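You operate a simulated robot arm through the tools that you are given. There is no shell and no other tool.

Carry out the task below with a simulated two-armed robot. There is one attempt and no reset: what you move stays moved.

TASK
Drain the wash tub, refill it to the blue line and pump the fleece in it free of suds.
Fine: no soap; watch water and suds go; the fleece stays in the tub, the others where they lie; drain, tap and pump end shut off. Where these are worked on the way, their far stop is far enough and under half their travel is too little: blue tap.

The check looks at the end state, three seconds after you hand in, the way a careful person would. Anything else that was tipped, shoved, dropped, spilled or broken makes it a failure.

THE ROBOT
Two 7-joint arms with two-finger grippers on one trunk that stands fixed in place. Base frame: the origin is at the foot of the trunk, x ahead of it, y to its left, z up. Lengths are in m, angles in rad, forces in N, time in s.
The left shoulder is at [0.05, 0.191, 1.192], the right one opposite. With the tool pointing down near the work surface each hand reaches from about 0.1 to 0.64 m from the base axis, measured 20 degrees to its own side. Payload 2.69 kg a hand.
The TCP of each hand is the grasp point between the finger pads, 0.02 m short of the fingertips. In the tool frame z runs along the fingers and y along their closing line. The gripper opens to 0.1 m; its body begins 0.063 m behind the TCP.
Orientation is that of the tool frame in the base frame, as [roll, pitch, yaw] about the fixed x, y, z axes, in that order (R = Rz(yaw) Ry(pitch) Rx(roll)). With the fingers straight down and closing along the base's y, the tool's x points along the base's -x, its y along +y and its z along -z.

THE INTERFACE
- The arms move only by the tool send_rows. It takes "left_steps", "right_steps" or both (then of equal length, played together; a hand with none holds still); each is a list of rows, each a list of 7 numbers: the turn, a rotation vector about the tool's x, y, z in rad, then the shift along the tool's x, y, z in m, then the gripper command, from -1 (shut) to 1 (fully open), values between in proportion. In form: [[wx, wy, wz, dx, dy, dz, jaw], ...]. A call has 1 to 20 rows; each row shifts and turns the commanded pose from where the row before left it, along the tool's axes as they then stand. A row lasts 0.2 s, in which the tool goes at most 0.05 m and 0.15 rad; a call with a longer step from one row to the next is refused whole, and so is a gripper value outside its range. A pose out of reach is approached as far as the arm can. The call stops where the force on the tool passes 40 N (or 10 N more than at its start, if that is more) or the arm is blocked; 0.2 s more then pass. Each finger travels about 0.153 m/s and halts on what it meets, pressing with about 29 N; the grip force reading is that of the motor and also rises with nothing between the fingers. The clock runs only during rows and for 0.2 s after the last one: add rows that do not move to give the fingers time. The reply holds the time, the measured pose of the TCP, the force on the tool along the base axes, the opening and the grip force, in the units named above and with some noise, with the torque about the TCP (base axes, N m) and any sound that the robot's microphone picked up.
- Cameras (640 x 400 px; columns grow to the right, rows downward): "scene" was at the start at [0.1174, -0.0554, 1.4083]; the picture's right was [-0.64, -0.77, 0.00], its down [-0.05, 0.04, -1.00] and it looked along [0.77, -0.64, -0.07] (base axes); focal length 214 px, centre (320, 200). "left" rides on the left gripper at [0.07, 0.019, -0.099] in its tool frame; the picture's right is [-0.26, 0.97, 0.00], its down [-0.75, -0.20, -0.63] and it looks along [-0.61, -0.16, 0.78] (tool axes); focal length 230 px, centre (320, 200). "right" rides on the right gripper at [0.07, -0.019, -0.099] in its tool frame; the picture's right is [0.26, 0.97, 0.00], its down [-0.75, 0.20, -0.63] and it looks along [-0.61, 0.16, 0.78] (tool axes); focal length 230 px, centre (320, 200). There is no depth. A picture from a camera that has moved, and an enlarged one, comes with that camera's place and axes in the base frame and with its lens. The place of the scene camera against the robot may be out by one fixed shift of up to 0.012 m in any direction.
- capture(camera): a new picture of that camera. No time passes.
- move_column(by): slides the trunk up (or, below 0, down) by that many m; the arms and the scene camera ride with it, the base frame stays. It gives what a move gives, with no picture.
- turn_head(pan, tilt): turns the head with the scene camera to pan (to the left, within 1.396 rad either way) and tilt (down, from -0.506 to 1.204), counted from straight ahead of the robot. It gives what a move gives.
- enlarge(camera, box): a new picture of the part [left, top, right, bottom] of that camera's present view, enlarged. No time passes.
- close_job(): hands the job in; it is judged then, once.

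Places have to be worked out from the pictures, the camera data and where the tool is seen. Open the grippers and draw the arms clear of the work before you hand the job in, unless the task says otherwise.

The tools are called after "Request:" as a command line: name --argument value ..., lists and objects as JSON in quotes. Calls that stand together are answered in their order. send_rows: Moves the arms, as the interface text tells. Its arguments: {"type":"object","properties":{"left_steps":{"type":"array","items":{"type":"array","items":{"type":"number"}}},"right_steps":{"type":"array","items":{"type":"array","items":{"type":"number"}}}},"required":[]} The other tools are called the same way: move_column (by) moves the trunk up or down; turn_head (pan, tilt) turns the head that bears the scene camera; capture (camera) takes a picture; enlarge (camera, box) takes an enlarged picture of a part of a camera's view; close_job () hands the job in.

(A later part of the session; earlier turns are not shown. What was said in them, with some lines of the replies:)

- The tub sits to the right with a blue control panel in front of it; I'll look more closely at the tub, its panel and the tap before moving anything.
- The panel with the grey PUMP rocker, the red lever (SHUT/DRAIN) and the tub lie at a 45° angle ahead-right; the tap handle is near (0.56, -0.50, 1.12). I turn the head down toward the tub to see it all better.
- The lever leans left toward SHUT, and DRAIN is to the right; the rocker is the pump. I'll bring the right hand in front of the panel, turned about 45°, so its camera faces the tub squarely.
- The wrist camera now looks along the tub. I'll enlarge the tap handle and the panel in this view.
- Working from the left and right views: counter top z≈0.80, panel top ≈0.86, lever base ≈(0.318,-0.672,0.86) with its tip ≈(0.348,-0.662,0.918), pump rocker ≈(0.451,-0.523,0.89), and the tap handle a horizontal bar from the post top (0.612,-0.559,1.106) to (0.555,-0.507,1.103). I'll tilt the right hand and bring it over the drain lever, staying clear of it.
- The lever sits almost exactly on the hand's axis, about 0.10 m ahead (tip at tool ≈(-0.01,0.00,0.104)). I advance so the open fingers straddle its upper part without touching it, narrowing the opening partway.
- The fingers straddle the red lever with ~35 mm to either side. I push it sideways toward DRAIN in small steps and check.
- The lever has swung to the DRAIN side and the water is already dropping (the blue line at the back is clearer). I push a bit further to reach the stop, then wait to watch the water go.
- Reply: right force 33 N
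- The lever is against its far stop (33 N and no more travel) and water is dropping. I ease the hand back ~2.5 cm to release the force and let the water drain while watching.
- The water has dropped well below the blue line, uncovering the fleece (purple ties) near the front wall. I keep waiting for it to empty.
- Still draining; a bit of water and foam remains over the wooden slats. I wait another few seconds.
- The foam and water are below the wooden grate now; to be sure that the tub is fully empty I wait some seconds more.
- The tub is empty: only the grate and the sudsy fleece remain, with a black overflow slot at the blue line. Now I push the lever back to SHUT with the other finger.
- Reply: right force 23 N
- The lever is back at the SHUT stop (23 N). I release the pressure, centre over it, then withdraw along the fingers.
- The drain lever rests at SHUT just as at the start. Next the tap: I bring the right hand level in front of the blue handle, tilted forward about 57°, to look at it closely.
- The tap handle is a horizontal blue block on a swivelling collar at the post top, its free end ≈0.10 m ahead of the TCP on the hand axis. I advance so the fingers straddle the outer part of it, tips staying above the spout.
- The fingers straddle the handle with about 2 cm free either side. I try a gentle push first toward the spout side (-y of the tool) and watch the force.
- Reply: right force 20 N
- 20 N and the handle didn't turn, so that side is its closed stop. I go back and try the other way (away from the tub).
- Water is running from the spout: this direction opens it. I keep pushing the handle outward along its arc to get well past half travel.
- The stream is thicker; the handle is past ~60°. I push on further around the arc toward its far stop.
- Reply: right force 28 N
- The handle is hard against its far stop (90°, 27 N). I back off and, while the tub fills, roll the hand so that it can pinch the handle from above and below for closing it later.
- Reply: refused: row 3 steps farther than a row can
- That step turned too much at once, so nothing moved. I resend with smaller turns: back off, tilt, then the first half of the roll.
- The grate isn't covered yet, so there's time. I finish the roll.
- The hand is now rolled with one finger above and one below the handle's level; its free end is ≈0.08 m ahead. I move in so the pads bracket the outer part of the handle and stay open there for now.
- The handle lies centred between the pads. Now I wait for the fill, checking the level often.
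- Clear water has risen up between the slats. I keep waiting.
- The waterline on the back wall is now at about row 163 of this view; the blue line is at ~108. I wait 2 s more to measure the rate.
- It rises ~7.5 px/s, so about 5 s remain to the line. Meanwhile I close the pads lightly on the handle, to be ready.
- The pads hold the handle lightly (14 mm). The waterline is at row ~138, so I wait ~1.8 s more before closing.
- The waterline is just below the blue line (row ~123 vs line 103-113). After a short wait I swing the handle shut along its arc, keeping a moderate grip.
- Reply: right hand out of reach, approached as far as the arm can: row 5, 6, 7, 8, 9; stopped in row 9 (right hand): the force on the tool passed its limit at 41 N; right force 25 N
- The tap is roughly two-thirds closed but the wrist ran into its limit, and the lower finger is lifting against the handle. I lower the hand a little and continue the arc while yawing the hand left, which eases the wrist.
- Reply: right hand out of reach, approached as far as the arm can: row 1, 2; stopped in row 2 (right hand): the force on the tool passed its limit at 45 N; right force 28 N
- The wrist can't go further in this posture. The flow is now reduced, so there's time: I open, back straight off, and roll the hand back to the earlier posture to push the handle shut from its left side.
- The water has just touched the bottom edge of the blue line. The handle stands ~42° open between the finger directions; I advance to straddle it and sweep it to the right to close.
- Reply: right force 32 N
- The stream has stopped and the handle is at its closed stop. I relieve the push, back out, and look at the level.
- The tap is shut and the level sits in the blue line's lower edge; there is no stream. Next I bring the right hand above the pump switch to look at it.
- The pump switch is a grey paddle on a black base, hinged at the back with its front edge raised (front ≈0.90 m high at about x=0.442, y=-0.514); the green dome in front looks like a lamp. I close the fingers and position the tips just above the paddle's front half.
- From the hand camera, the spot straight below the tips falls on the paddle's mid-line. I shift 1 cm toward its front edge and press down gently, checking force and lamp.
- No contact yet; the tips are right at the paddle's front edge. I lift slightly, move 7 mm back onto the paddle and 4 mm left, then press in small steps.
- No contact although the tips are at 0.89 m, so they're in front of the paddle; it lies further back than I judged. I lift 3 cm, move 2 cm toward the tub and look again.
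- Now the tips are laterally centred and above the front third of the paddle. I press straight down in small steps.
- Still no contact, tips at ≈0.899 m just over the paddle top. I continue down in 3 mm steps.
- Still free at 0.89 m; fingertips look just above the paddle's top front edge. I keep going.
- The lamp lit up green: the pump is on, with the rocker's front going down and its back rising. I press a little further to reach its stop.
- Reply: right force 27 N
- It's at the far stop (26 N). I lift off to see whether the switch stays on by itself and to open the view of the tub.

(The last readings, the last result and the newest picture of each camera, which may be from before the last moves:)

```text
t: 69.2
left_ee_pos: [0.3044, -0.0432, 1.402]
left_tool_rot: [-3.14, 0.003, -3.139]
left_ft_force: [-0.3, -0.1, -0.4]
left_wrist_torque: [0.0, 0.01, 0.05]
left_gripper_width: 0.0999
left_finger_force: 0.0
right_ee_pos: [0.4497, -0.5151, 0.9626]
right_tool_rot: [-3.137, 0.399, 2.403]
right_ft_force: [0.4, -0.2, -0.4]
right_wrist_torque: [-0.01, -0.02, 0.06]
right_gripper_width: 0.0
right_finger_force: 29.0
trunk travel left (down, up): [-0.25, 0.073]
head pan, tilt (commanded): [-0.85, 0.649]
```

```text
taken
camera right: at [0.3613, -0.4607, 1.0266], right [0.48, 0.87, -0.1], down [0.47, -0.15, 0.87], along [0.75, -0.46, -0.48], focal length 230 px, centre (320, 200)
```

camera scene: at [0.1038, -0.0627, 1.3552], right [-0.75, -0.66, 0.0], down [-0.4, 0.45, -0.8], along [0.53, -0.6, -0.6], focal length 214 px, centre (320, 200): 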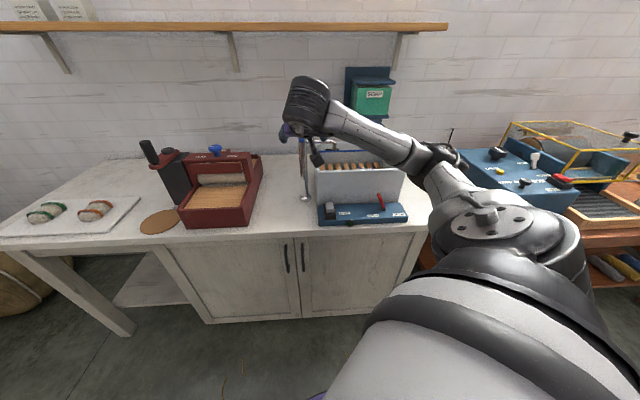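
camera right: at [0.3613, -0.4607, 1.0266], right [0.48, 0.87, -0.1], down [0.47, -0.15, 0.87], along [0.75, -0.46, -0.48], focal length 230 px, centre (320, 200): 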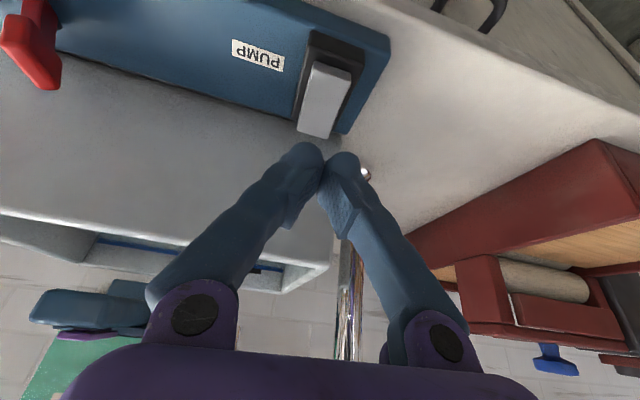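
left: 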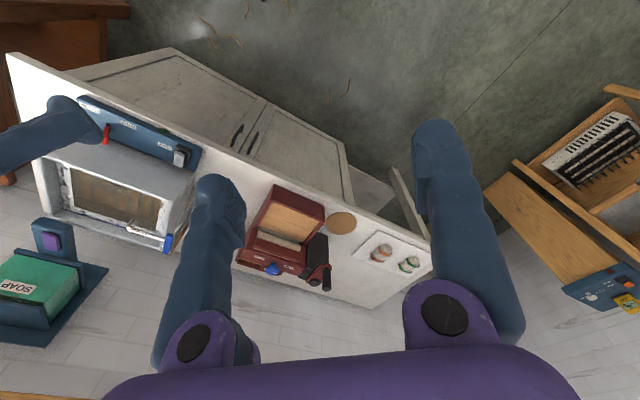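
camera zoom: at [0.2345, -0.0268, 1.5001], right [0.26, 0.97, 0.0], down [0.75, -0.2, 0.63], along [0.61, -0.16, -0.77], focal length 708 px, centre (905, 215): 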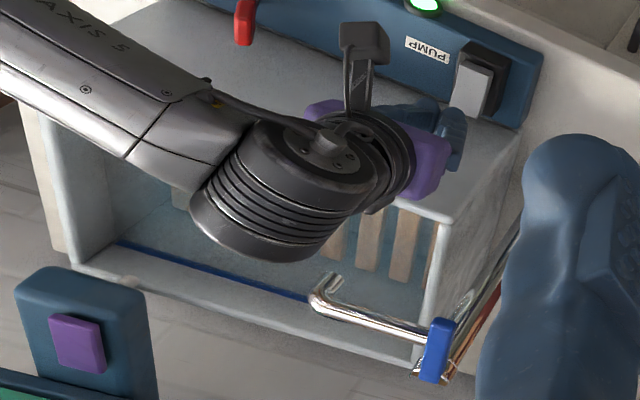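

The switch latches on (lamp lit, paddle's back now raised). I slide the hand aside to the right so that the left and scene cameras can see into the tub while it pumps.

Request:
send_rows --right_steps '[[0, 0, 0, 0, 0, -0.03, -1], [0, 0, 0, 0.0013, -0.036, -0.0065, -1], [0, 0, 0, 0.0013, -0.036, -0.0065, -1], [0, 0, 0, 0.0013, -0.036, -0.0065, -1], [0, 0, 0, 0.0013, -0.036, -0.0065, -1], [0, 0, 0, 0.0013, -0.036, -0.0065, -1]]'

Request:
enlarge --camera "scene" --box '[280, 110, 420, 230]'

Request:
enlarge --camera "left" --box '[40, 130, 220, 260]'

Request:
capture --camera "right"

```text
t: 70.6
left_ee_pos: [0.3044, -0.0437, 1.4016]
left_tool_rot: [-3.141, 0.004, -3.139]
left_ft_force: [-0.6, 0.7, 0.1]
left_wrist_torque: [0.01, -0.03, 0.01]
left_gripper_width: 0.1002
left_finger_force: 0.1
right_ee_pos: [0.3078, -0.6288, 1.0237]
right_tool_rot: [-3.138, 0.403, 2.401]
right_ft_force: [0.3, 0.5, 0.5]
right_wrist_torque: [0.01, -0.04, -0.01]
right_gripper_width: 0.0001
right_finger_force: 29.5
trunk travel left (down, up): [-0.25, 0.073]
head pan, tilt (commanded): [-0.85, 0.649]
```

```text
3.33 times, centred on (350, 170) of scene
camera zoom: at [0.1034, -0.0622, 1.3552], right [-0.75, -0.66, 0.0], down [-0.4, 0.45, -0.8], along [0.53, -0.6, -0.6], focal length 715 px, centre (220, 300)
```

zoom: 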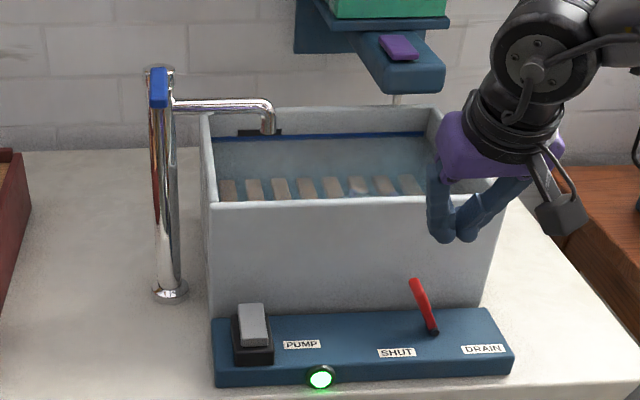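

```text
3.08 times, centred on (130, 195) of left
camera zoom: at [0.2336, -0.0267, 1.5004], right [0.26, 0.97, 0.0], down [0.75, -0.2, 0.63], along [0.61, -0.16, -0.77], focal length 708 px, centre (905, 215)
```

zoom: 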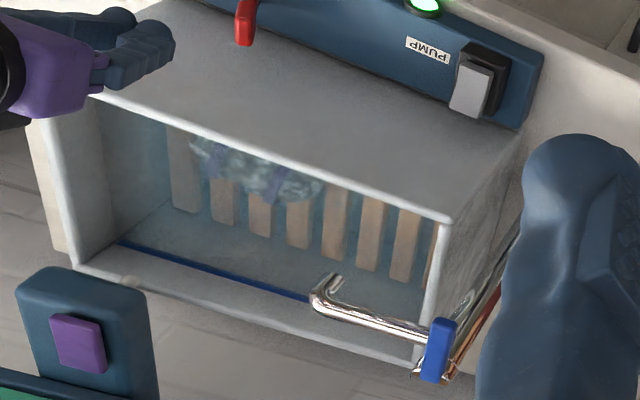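

```text
taken
camera right: at [0.2176, -0.5748, 1.0867], right [0.48, 0.87, -0.1], down [0.46, -0.15, 0.87], along [0.75, -0.46, -0.48], focal length 230 px, centre (320, 200)
```

right: 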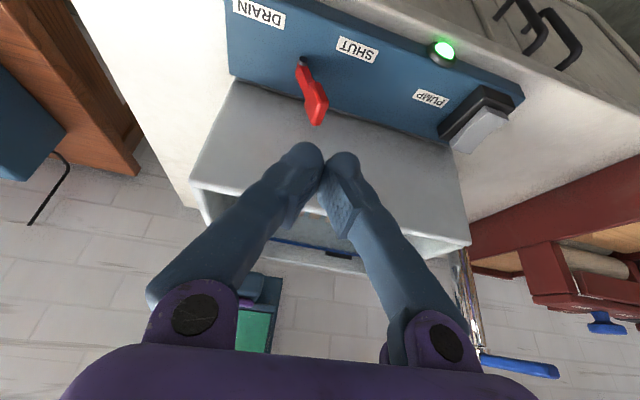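

The pump is on and the view is clear. I zoom in on the fleece from both cameras to judge the suds on it.

Request:
enlarge --camera "left" --box '[75, 160, 145, 205]'

Request:
enlarge --camera "scene" --box '[310, 135, 410, 195]'

```text
8.89 times, centred on (110, 182) of left
camera zoom: at [0.2336, -0.0267, 1.5004], right [0.26, 0.97, 0.0], down [0.75, -0.2, 0.63], along [0.61, -0.16, -0.77], focal length 2045 px, centre (2187, 356)
```

zoom: 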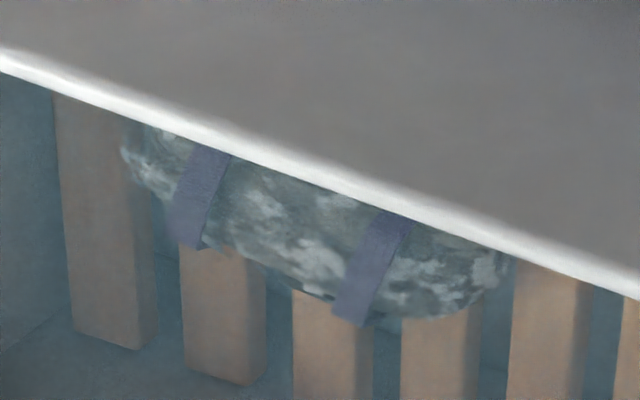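

```text
6.40 times, centred on (360, 165) of scene
camera zoom: at [0.1034, -0.0622, 1.3552], right [-0.75, -0.66, 0.0], down [-0.4, 0.45, -0.8], along [0.53, -0.6, -0.6], focal length 1373 px, centre (64, 424)
```

zoom: 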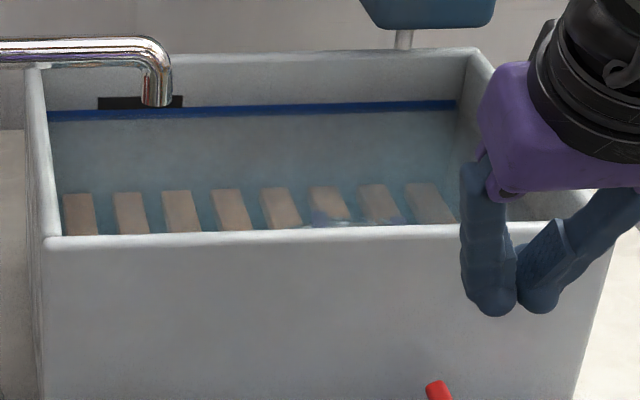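

White patches of suds still cover the fleece under water. I wait 3 s with the pump running and compare.

Request:
send_rows --right_steps '[[0, 0, 0, 0, 0, 0, -1], [0, 0, 0, 0, 0, 0, -1], [0, 0, 0, 0, 0, 0, -1], [0, 0, 0, 0, 0, 0, -1], [0, 0, 0, 0, 0, 0, -1], [0, 0, 0, 0, 0, 0, -1], [0, 0, 0, 0, 0, 0, -1], [0, 0, 0, 0, 0, 0, -1], [0, 0, 0, 0, 0, 0, -1], [0, 0, 0, 0, 0, 0, -1], [0, 0, 0, 0, 0, 0, -1], [0, 0, 0, 0, 0, 0, -1], [0, 0, 0, 0, 0, 0, -1], [0, 0, 0, 0, 0, 0, -1]]'

Request:
enlarge --camera "left" --box '[75, 160, 145, 205]'

Request:
enlarge --camera "scene" --box '[310, 135, 410, 195]'

```text
t: 73.6
left_ee_pos: [0.3037, -0.0451, 1.4022]
left_tool_rot: [-3.141, 0.003, -3.141]
left_ft_force: [0.5, -1.6, 0.3]
left_wrist_torque: [0.03, 0.0, 0.01]
left_gripper_width: 0.0999
left_finger_force: 0.1
right_ee_pos: [0.3083, -0.6301, 1.0221]
right_tool_rot: [-3.139, 0.402, 2.402]
right_ft_force: [-0.4, 0.9, -0.8]
right_wrist_torque: [-0.04, -0.02, 0.0]
right_gripper_width: 0.0001
right_finger_force: 28.9
trunk travel left (down, up): [-0.25, 0.073]
head pan, tilt (commanded): [-0.85, 0.649]
```

```text
8.89 times, centred on (110, 182) of left
camera zoom: at [0.2344, -0.0267, 1.5003], right [0.26, 0.97, 0.0], down [0.75, -0.2, 0.63], along [0.61, -0.16, -0.77], focal length 2045 px, centre (2187, 356)
```

zoom: 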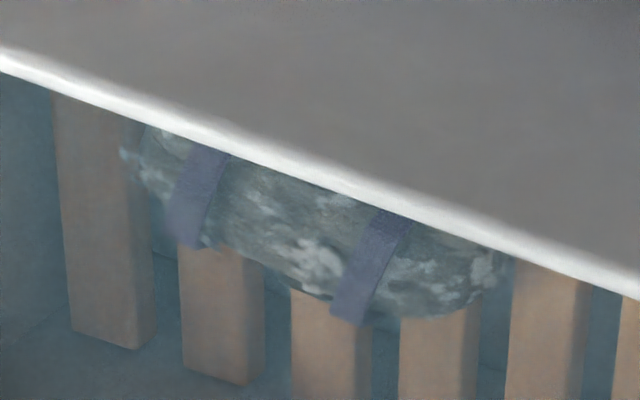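

```text
6.40 times, centred on (360, 165) of scene
camera zoom: at [0.1041, -0.0623, 1.3551], right [-0.75, -0.66, 0.0], down [-0.4, 0.45, -0.8], along [0.53, -0.6, -0.6], focal length 1373 px, centre (64, 424)
```

zoom: 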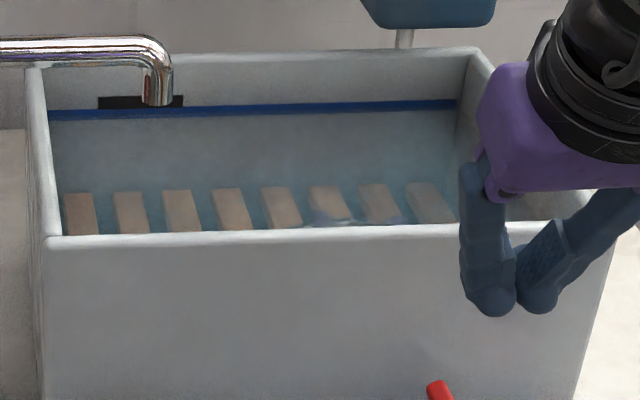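

The white patches are shrinking. I let it pump on.

Request:
send_rows --right_steps '[[0, 0, 0, 0, 0, 0, -1], [0, 0, 0, 0, 0, 0, -1], [0, 0, 0, 0, 0, 0, -1], [0, 0, 0, 0, 0, 0, -1], [0, 0, 0, 0, 0, 0, -1], [0, 0, 0, 0, 0, 0, -1], [0, 0, 0, 0, 0, 0, -1], [0, 0, 0, 0, 0, 0, -1], [0, 0, 0, 0, 0, 0, -1], [0, 0, 0, 0, 0, 0, -1], [0, 0, 0, 0, 0, 0, -1], [0, 0, 0, 0, 0, 0, -1], [0, 0, 0, 0, 0, 0, -1], [0, 0, 0, 0, 0, 0, -1], [0, 0, 0, 0, 0, 0, -1], [0, 0, 0, 0, 0, 0, -1], [0, 0, 0, 0, 0, 0, -1], [0, 0, 0, 0, 0, 0, -1], [0, 0, 0, 0, 0, 0, -1], [0, 0, 0, 0, 0, 0, -1]]'

Request:
enlarge --camera "left" --box '[75, 160, 145, 205]'

Request:
enlarge --camera "scene" --box '[310, 135, 410, 195]'

```text
t: 77.8
left_ee_pos: [0.3049, -0.046, 1.4015]
left_tool_rot: [-3.142, 0.003, -3.141]
left_ft_force: [0.0, 0.2, 0.2]
left_wrist_torque: [-0.03, -0.01, -0.01]
left_gripper_width: 0.1001
left_finger_force: 0.0
right_ee_pos: [0.3081, -0.6295, 1.0225]
right_tool_rot: [-3.139, 0.401, 2.403]
right_ft_force: [-0.6, -0.7, -0.1]
right_wrist_torque: [0.01, 0.0, -0.01]
right_gripper_width: 0.0
right_finger_force: 29.6
trunk travel left (down, up): [-0.25, 0.073]
head pan, tilt (commanded): [-0.85, 0.649]
```

```text
8.89 times, centred on (110, 182) of left
camera zoom: at [0.2344, -0.0267, 1.5003], right [0.26, 0.97, 0.0], down [0.75, -0.2, 0.63], along [0.61, -0.16, -0.77], focal length 2045 px, centre (2187, 356)
```

zoom: 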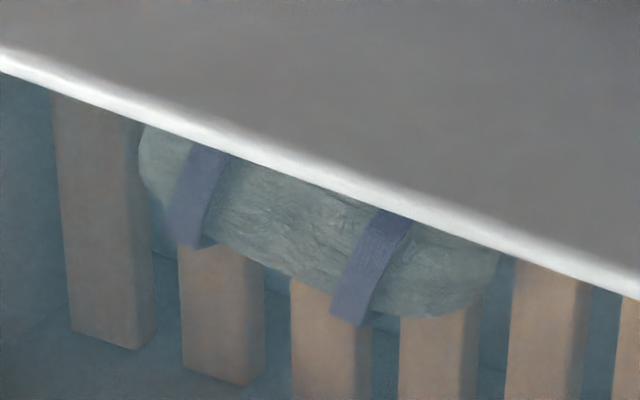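

```text
6.40 times, centred on (360, 165) of scene
camera zoom: at [0.1041, -0.0623, 1.3551], right [-0.75, -0.66, 0.0], down [-0.4, 0.45, -0.8], along [0.53, -0.6, -0.6], focal length 1373 px, centre (64, 424)
```

zoom: 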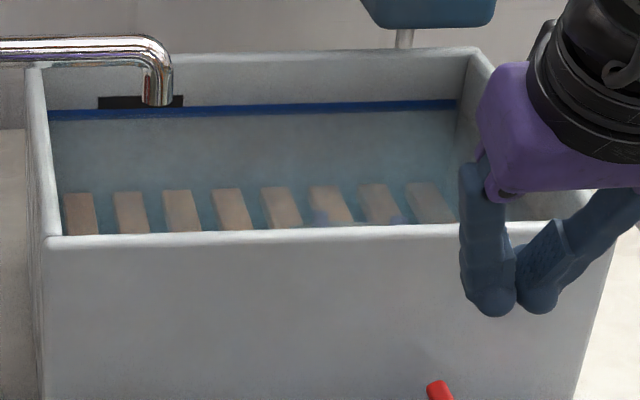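

The fleece is now uniformly clean, with no white suds left. I bring the fingers above the raised back end of the pump paddle to switch it off.

Request:
send_rows --right_steps '[[0, 0, 0, -0.0115, 0.036, 0.0049, -1], [0, 0, 0, -0.0115, 0.036, 0.0049, -1], [0, 0, 0, -0.0115, 0.036, 0.0049, -1], [0, 0, 0, -0.0115, 0.036, 0.0049, -1], [0, 0, 0, -0.0115, 0.036, 0.0049, -1], [0, 0, 0, 0.011, 0, 0.0258, -1], [0, 0, 0, 0.011, 0, 0.0258, -1]]'

Request:
capture --camera "right"

Request:
enlarge --camera "scene" --box '[310, 180, 380, 230]'

Request:
enlarge --camera "left" --box '[130, 110, 220, 190]'

```text
t: 79.4
left_ee_pos: [0.3057, -0.0441, 1.402]
left_tool_rot: [-3.141, 0.002, -3.14]
left_ft_force: [0.8, 0.8, -0.3]
left_wrist_torque: [-0.04, 0.01, 0.01]
left_gripper_width: 0.1001
left_finger_force: 0.0
right_ee_pos: [0.4753, -0.536, 0.9656]
right_tool_rot: [-3.139, 0.403, 2.403]
right_ft_force: [-0.2, 0.0, -0.9]
right_wrist_torque: [0.0, 0.0, 0.01]
right_gripper_width: 0.0
right_finger_force: 29.6
trunk travel left (down, up): [-0.25, 0.073]
head pan, tilt (commanded): [-0.85, 0.649]
```

```text
taken
camera right: at [0.3869, -0.4803, 1.0288], right [0.48, 0.87, -0.1], down [0.46, -0.15, 0.87], along [0.75, -0.47, -0.48], focal length 230 px, centre (320, 200)
```

right: 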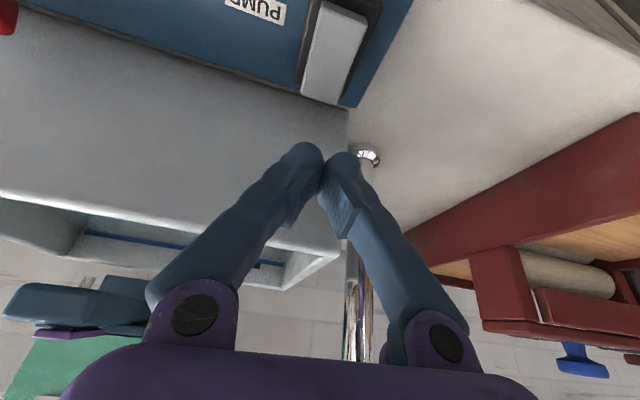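

```text
8.00 times, centred on (345, 205) of scene
camera zoom: at [0.1047, -0.061, 1.3552], right [-0.75, -0.66, 0.0], down [-0.4, 0.45, -0.8], along [0.53, -0.6, -0.6], focal length 1716 px, centre (120, 160)
```

zoom: 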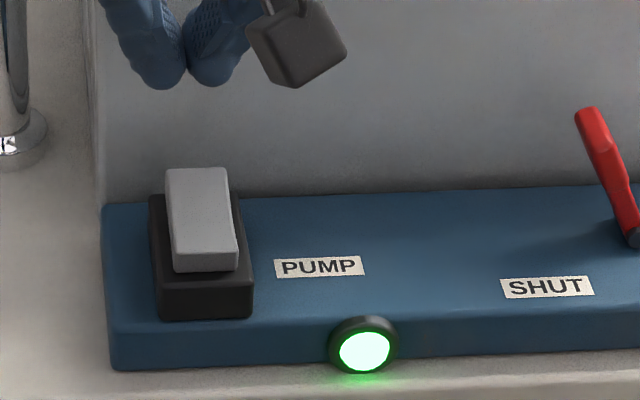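

```text
5.00 times, centred on (175, 150) of left
camera zoom: at [0.2351, -0.0253, 1.5002], right [0.26, 0.97, 0.0], down [0.75, -0.2, 0.63], along [0.61, -0.16, -0.77], focal length 1150 px, centre (1045, 450)
```

zoom: 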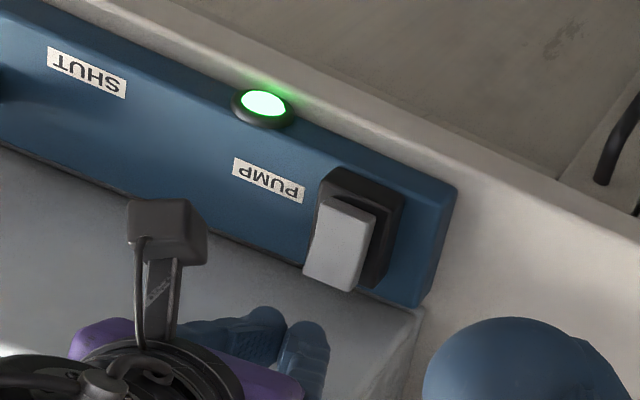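

I want the press point exact, so I enlarge the paddle in the right and left views before going down.

Request:
enlarge --camera "right" --box '[240, 0, 400, 180]'

Request:
enlarge --camera "left" --box '[180, 140, 220, 175]'

```text
2.22 times, centred on (320, 90) of right
camera zoom: at [0.3869, -0.4803, 1.0288], right [0.48, 0.87, -0.1], down [0.46, -0.15, 0.87], along [0.75, -0.47, -0.48], focal length 511 px, centre (320, 444)
```

zoom: 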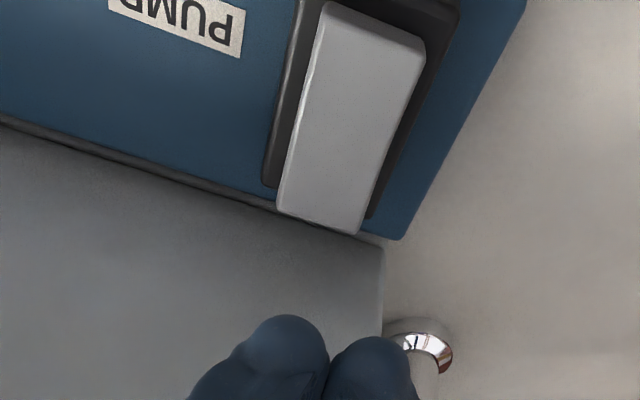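

```text
11.43 times, centred on (200, 158) of left
camera zoom: at [0.2351, -0.0253, 1.5002], right [0.26, 0.97, 0.0], down [0.75, -0.2, 0.63], along [0.61, -0.16, -0.77], focal length 2629 px, centre (1691, 686)
```

zoom: 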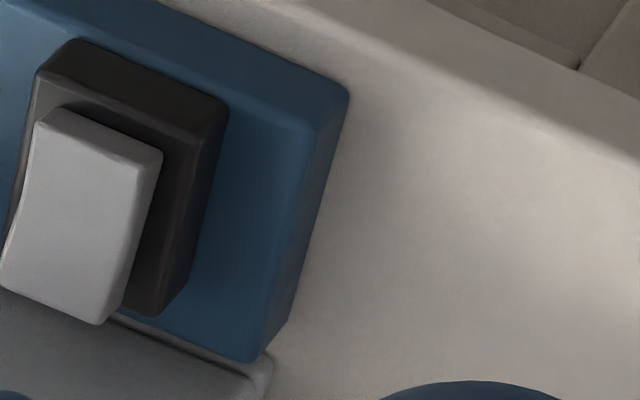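

By triangulation the paddle spans about e_b 0.668–0.716 (toward the tub) with its pivot near 0.69, so I shift the tips 5 mm back toward me and 5 mm right, then press down on its raised rear part.

Request:
send_rows --right_steps '[[0, 0, 0, 0.0046, -0.005, -0.002, -1], [0, 0, 0, 0.0069, 0, 0.0161, -1], [0, 0, 0, 0.0069, 0, 0.0161, -1], [0, 0, 0, 0.0055, 0, 0.0129, -1], [0, 0, 0, 0.0016, 0, 0.0037, -1], [0, 0, 0, 0.0012, 0, 0.0028, -1]]'

Request:
enlarge --camera "scene" --box '[310, 180, 380, 230]'

Request:
enlarge --camera "right" --box '[200, 0, 420, 200]'

```text
t: 80.8
left_ee_pos: [0.3047, -0.0442, 1.4025]
left_tool_rot: [-3.139, 0.002, -3.14]
left_ft_force: [-0.4, -0.4, 0.0]
left_wrist_torque: [0.01, -0.02, 0.01]
left_gripper_width: 0.0997
left_finger_force: 0.0
right_ee_pos: [0.4674, -0.5378, 0.9095]
right_tool_rot: [-3.139, 0.403, 2.402]
right_ft_force: [-0.2, 0.2, 0.3]
right_wrist_torque: [-0.02, -0.02, -0.02]
right_gripper_width: 0.0
right_finger_force: 29.6
trunk travel left (down, up): [-0.25, 0.073]
head pan, tilt (commanded): [-0.85, 0.649]
```

```text
8.00 times, centred on (345, 205) of scene
camera zoom: at [0.1042, -0.0623, 1.3551], right [-0.75, -0.66, 0.0], down [-0.4, 0.45, -0.8], along [0.53, -0.6, -0.6], focal length 1716 px, centre (120, 160)
```

zoom: 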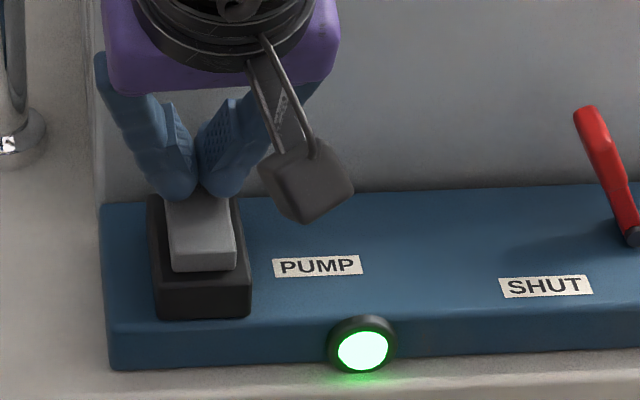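

```text
2.00 times, centred on (310, 100) of right
camera zoom: at [0.3789, -0.4826, 0.9718], right [0.48, 0.87, -0.1], down [0.46, -0.15, 0.87], along [0.75, -0.46, -0.48], focal length 460 px, centre (340, 400)
```

zoom: 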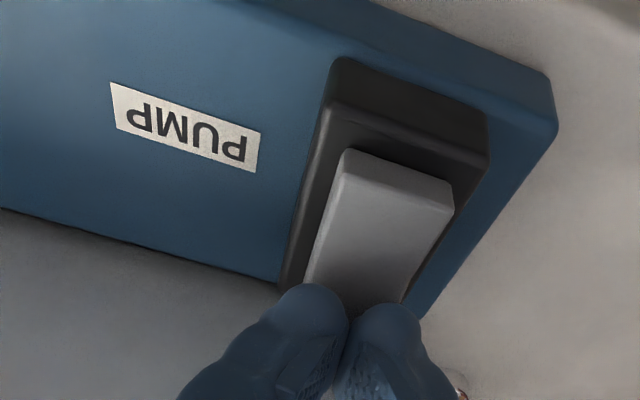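

The tips sit right over the paddle's back part, contact imminent. I press on in 3 mm steps.

Request:
send_rows --right_steps '[[0, 0, 0, 0.0012, 0, 0.0028, -1], [0, 0, 0, 0.0012, 0, 0.0028, -1], [0, 0, 0, 0.0012, 0, 0.0028, -1]]'

Request:
enlarge --camera "scene" --box '[310, 180, 380, 230]'

```text
t: 81.6
left_ee_pos: [0.3037, -0.0441, 1.4024]
left_tool_rot: [-3.141, 0.004, -3.139]
left_ft_force: [0.0, 0.0, 0.6]
left_wrist_torque: [0.01, -0.01, 0.03]
left_gripper_width: 0.0998
left_finger_force: 0.1
right_ee_pos: [0.4684, -0.5397, 0.9006]
right_tool_rot: [-3.139, 0.405, 2.401]
right_ft_force: [-3.8, -0.7, 8.0]
right_wrist_torque: [0.0, 0.08, -0.03]
right_gripper_width: 0.0062
right_finger_force: 29.3
trunk travel left (down, up): [-0.25, 0.073]
head pan, tilt (commanded): [-0.85, 0.649]
```

```text
8.00 times, centred on (345, 205) of scene
camera zoom: at [0.103, -0.0616, 1.3555], right [-0.75, -0.66, 0.0], down [-0.4, 0.45, -0.8], along [0.53, -0.6, -0.6], focal length 1716 px, centre (120, 160)
```

zoom: 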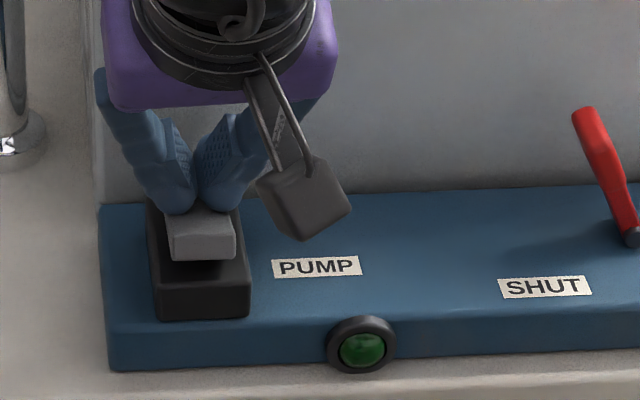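

The lamp has gone out and the paddle's front is up again: pump off, 8 N against the stop. I lift straight off and move the hand aside to inspect everything.

Request:
send_rows --right_steps '[[0, 0, 0, -0.0118, 0, -0.0276, -1], [0, 0, 0, -0.0118, 0, -0.0276, -1], [0, 0, 0, -0.0157, 0, -0.0368, -1], [0, 0, 0, 0.03, 0, -0.02, -1], [0, 0, 0, 0.03, -0.02, -0.02, -0.5], [0, 0, 0, 0.02, -0.03, -0.01, 0], [0, 0, 0, 0, -0.04, 0, 0.5], [0, 0, 0, 0, -0.04, 0, 1], [0, 0, 0, 0, 0, 0, 1]]'

Request:
capture --camera "scene"

Request:
enlarge --camera "scene" --box '[280, 110, 420, 230]'

Request:
enlarge --camera "left" --box '[40, 130, 220, 260]'

Request:
enlarge --camera "scene" --box '[310, 135, 410, 195]'

```text
t: 83.6
left_ee_pos: [0.3053, -0.0451, 1.4008]
left_tool_rot: [-3.14, 0.004, -3.138]
left_ft_force: [0.1, 1.2, -0.1]
left_wrist_torque: [0.01, 0.0, 0.03]
left_gripper_width: 0.1002
left_finger_force: 0.1
right_ee_pos: [0.3128, -0.572, 1.0132]
right_tool_rot: [-3.138, 0.402, 2.401]
right_ft_force: [0.0, 0.1, 0.4]
right_wrist_torque: [0.0, 0.01, 0.01]
right_gripper_width: 0.0997
right_finger_force: 0.1
trunk travel left (down, up): [-0.25, 0.073]
head pan, tilt (commanded): [-0.85, 0.649]
```

```text
taken
camera scene: at [0.1045, -0.0624, 1.3551], right [-0.75, -0.66, 0.0], down [-0.4, 0.45, -0.8], along [0.53, -0.6, -0.6], focal length 214 px, centre (320, 200)
```

scene: 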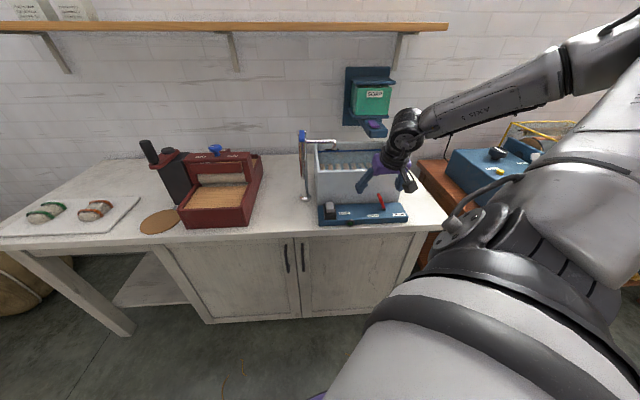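

```text
3.33 times, centred on (350, 170) of scene
camera zoom: at [0.1045, -0.0624, 1.3551], right [-0.75, -0.66, 0.0], down [-0.4, 0.45, -0.8], along [0.53, -0.6, -0.6], focal length 715 px, centre (220, 300)
```

zoom: 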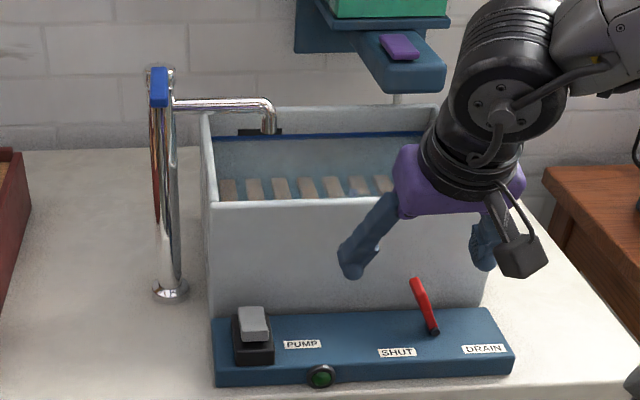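

```text
3.08 times, centred on (130, 195) of left
camera zoom: at [0.235, -0.0269, 1.5001], right [0.26, 0.97, 0.0], down [0.75, -0.2, 0.63], along [0.61, -0.16, -0.78], focal length 708 px, centre (905, 215)
```

zoom: 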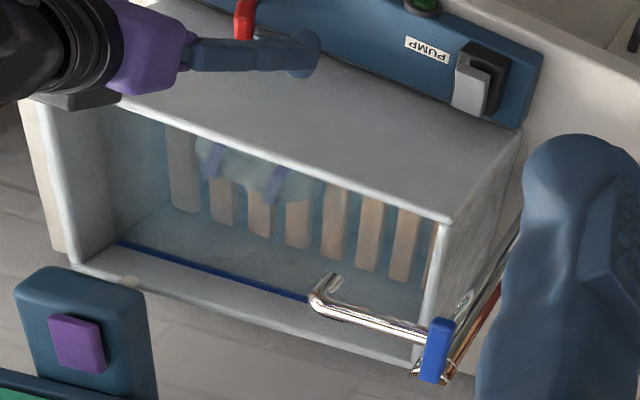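

```text
6.40 times, centred on (360, 165) of scene
camera zoom: at [0.1045, -0.0624, 1.3551], right [-0.75, -0.66, 0.0], down [-0.4, 0.45, -0.8], along [0.53, -0.6, -0.6], focal length 1373 px, centre (64, 424)
```

zoom: 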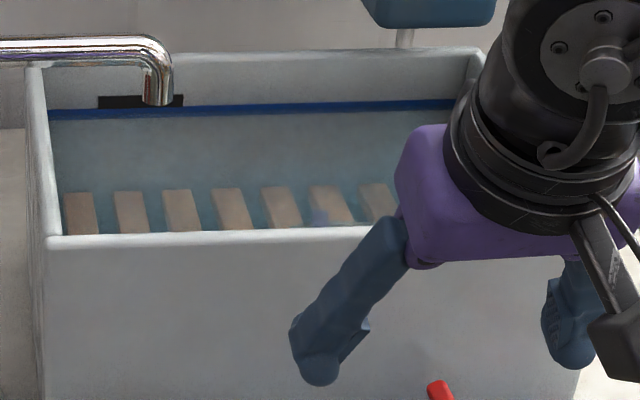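

Everything is shut off. Now I check the water level against the blue line in detail.

Request:
enlarge --camera "scene" --box '[330, 142, 375, 168]'

Request:
enlarge --camera "left" --box '[65, 195, 135, 235]'

```text
14.22 times, centred on (352, 155) of scene
camera zoom: at [0.1045, -0.0624, 1.3551], right [-0.75, -0.66, 0.0], down [-0.4, 0.45, -0.8], along [0.53, -0.6, -0.6], focal length 3050 px, centre (-142, 840)
```

zoom: 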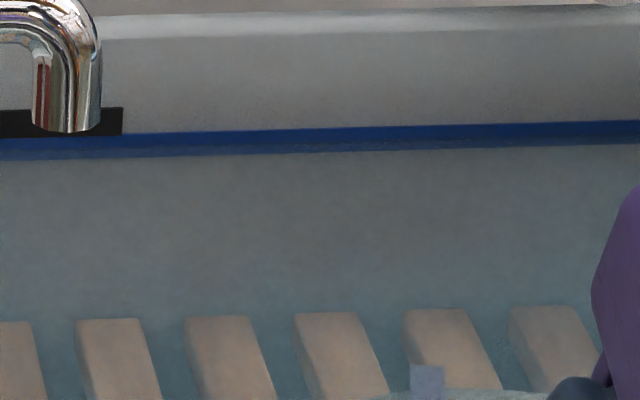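

```text
9.14 times, centred on (100, 215) of left
camera zoom: at [0.235, -0.0269, 1.5001], right [0.26, 0.97, 0.0], down [0.75, -0.2, 0.63], along [0.61, -0.16, -0.78], focal length 2104 px, centre (2331, 63)
```

zoom: 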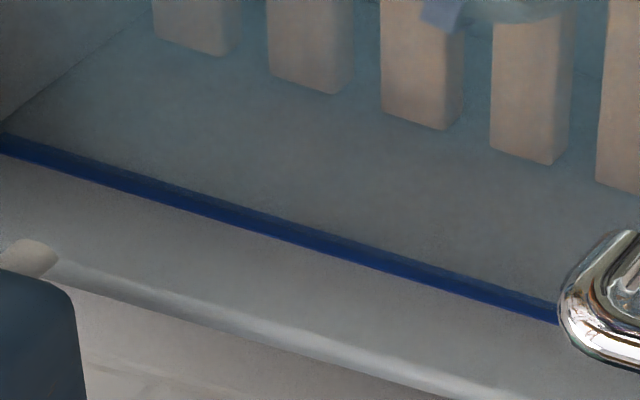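

The lower half of the blue line is under water and the upper half above it: the level is right on the line. I check the fleece and the rest once more.

Request:
enlarge --camera "left" --box '[75, 160, 145, 205]'

Request:
enlarge --camera "scene" --box '[290, 60, 430, 240]'

Request:
capture --camera "right"

```text
8.89 times, centred on (110, 182) of left
camera zoom: at [0.235, -0.0269, 1.5001], right [0.26, 0.97, 0.0], down [0.75, -0.2, 0.63], along [0.61, -0.16, -0.78], focal length 2045 px, centre (2187, 356)
```

zoom: 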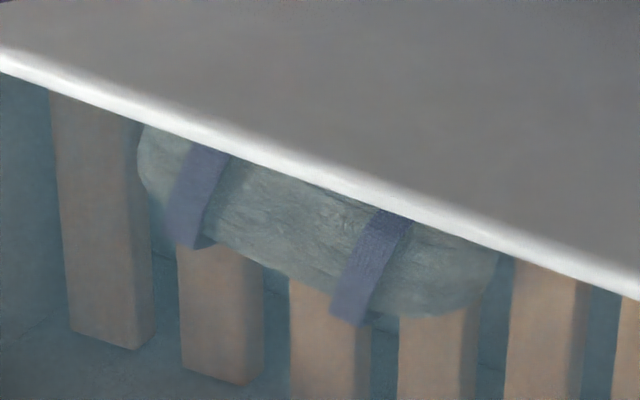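

```text
2.22 times, centred on (360, 150) of scene
camera zoom: at [0.1045, -0.0624, 1.3551], right [-0.75, -0.66, 0.0], down [-0.4, 0.45, -0.8], along [0.53, -0.6, -0.6], focal length 477 px, centre (231, 311)
```

zoom: 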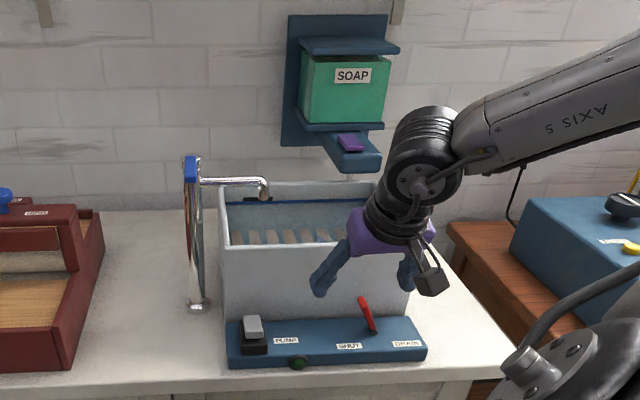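

```text
taken
camera right: at [0.2224, -0.5165, 1.0778], right [0.48, 0.87, -0.1], down [0.47, -0.15, 0.87], along [0.75, -0.46, -0.48], focal length 230 px, centre (320, 200)
```

right: 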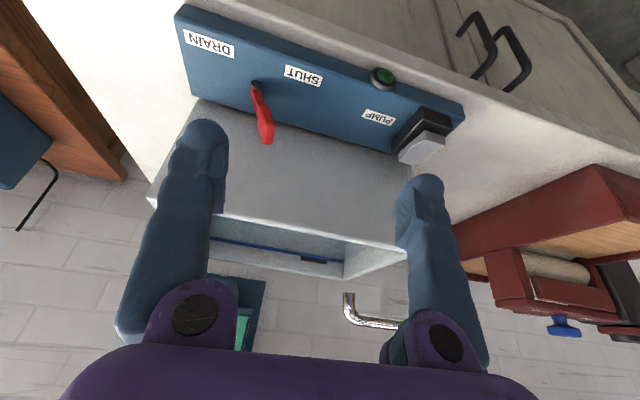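

The fleece lies clean in the tub, all controls are off, and nothing else was disturbed. I withdraw the right hand up and back, gripper open, looking down into the tub on the way.

Request:
send_rows --right_steps '[[0, 0, 0, 0.0047, 0, -0.0332, 1], [0, 0, 0, 0.0047, 0.0142, -0.0332, 1], [0, 0, 0, 0.0047, 0.0142, -0.0332, 1], [0, 0, 0, 0.0047, 0.0142, -0.0332, 1], [0, 0, 0, 0.0047, 0.0142, -0.0332, 1], [0, 0, 0, 0.0047, 0.0142, -0.0332, 1], [0, 0, 0, 0.0047, 0.0142, -0.0332, 1], [0, 0, 0, 0.0047, 0.0142, -0.0332, 1], [0, 0, 0, 0.0047, 0.0142, -0.0332, 1], [0, 0, 0, 0.0047, 0.0142, -0.0332, 1], [0, 0, 0, 0, 0, 0, 1]]'

Request:
capture --camera "right"

Request:
capture --camera "scene"

Request:
capture --camera "left"

```text
t: 86.0
left_ee_pos: [0.304, -0.0462, 1.4022]
left_tool_rot: [3.141, 0.004, -3.141]
left_ft_force: [0.0, -0.2, -0.1]
left_wrist_torque: [0.02, 0.0, -0.02]
left_gripper_width: 0.0999
left_finger_force: 0.1
right_ee_pos: [0.2702, -0.361, 1.3013]
right_tool_rot: [-3.138, 0.401, 2.403]
right_ft_force: [-0.6, -0.5, -0.9]
right_wrist_torque: [0.01, 0.01, 0.02]
right_gripper_width: 0.0998
right_finger_force: 0.1
trunk travel left (down, up): [-0.25, 0.073]
head pan, tilt (commanded): [-0.85, 0.649]
```

```text
taken
camera right: at [0.1808, -0.3051, 1.3642], right [0.48, 0.87, -0.1], down [0.47, -0.15, 0.87], along [0.75, -0.46, -0.48], focal length 230 px, centre (320, 200)
```

right: 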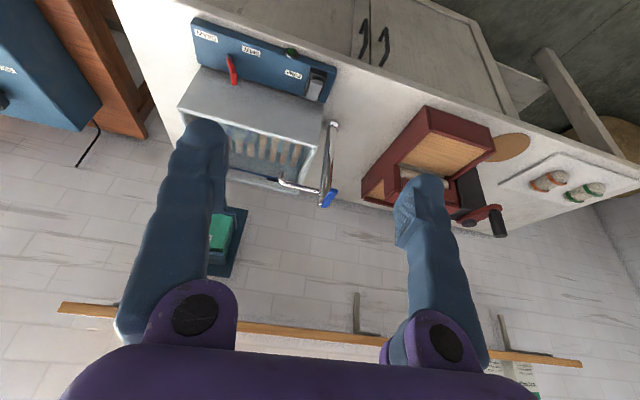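

```text
taken
camera scene: at [0.1042, -0.0629, 1.3551], right [-0.75, -0.66, 0.0], down [-0.4, 0.45, -0.8], along [0.53, -0.6, -0.6], focal length 214 px, centre (320, 200)
```

scene: 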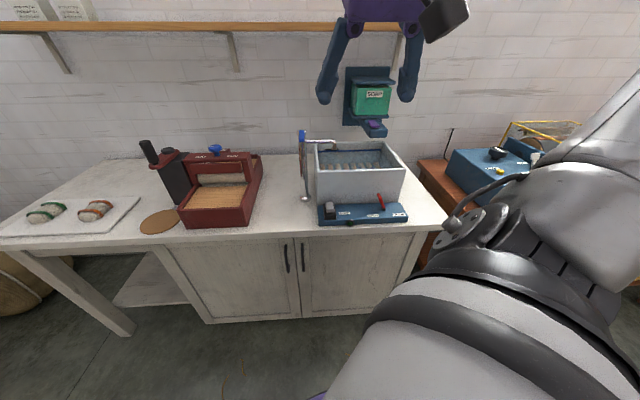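

```text
taken
camera left: at [0.2345, -0.0274, 1.5002], right [0.26, 0.97, 0.0], down [0.75, -0.2, 0.63], along [0.61, -0.16, -0.78], focal length 230 px, centre (320, 200)
```

left: 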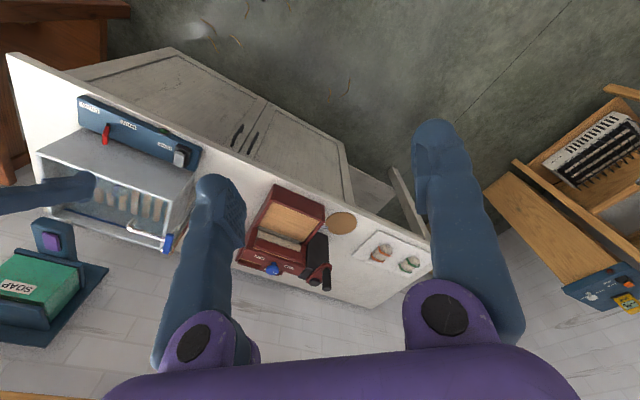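

Request:
enlarge --camera "scene" --box '[280, 120, 424, 230]'

Request:
enlarge --camera "right" --box '[160, 0, 360, 220]'

Request:
enlarge --camera "scene" --box '[325, 140, 395, 175]'

```text
3.64 times, centred on (352, 175) of scene
camera zoom: at [0.1042, -0.0629, 1.3551], right [-0.75, -0.66, 0.0], down [-0.4, 0.45, -0.8], along [0.53, -0.6, -0.6], focal length 780 px, centre (204, 291)
```

zoom: 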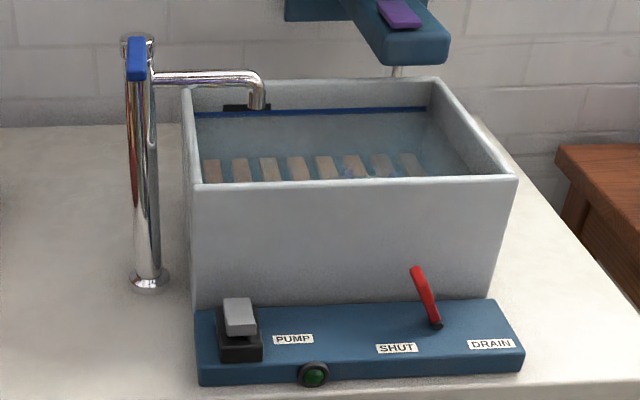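

```text
1.82 times, centred on (260, 110) of right
camera zoom: at [0.1808, -0.3051, 1.3642], right [0.48, 0.87, -0.1], down [0.47, -0.15, 0.87], along [0.75, -0.46, -0.48], focal length 418 px, centre (429, 364)
```

zoom: 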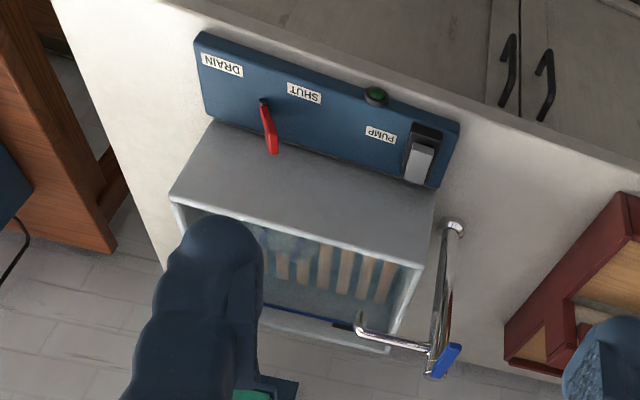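

```text
9.14 times, centred on (360, 158) of scene
camera zoom: at [0.1042, -0.0629, 1.3551], right [-0.75, -0.66, 0.0], down [-0.4, 0.45, -0.8], along [0.53, -0.6, -0.6], focal length 1961 px, centre (-46, 589)
```

zoom: 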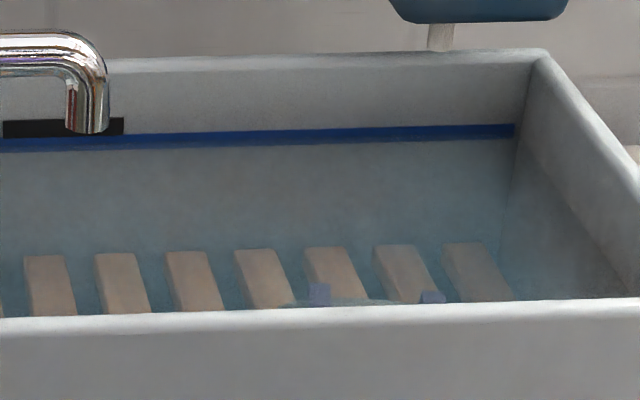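

Water sits steady on the blue line, the fleece is clean in the tub, the lever is on SHUT, the tap is shut with no stream, the pump lamp is dark, and both arms are clear with open grippers. I hand the job in.

Request:
close_job

```text
The job is handed in.
```

The tub was drained, refilled to the blue line and pumped until no suds showed on the fleece, and I've handed the job in. I haven't been told the result of the check.

- **Water:** it emptied fully before the refill, and the level now sits about halfway up the thickness of the blue line and is steady.
- **Fleece:** it is still in the tub, and all of it that I could see is clean. The front edge was hidden behind the tub's rim the whole time, so I judged it by the rest and by about 13 s of pumping.
- **Controls:** the drain lever is back at SHUT, the tap is closed with no stream, and the pump is off with its lamp dark. On the way, each was pushed to its far stop.
- **Rest of the bench:** I didn't use any soap, and nothing else was touched or moved as far as the pictures show.

Closing the tap took two tries because the wrist reached its limit partway. I finished by pushing the handle from the side, and the water stopped on the line.
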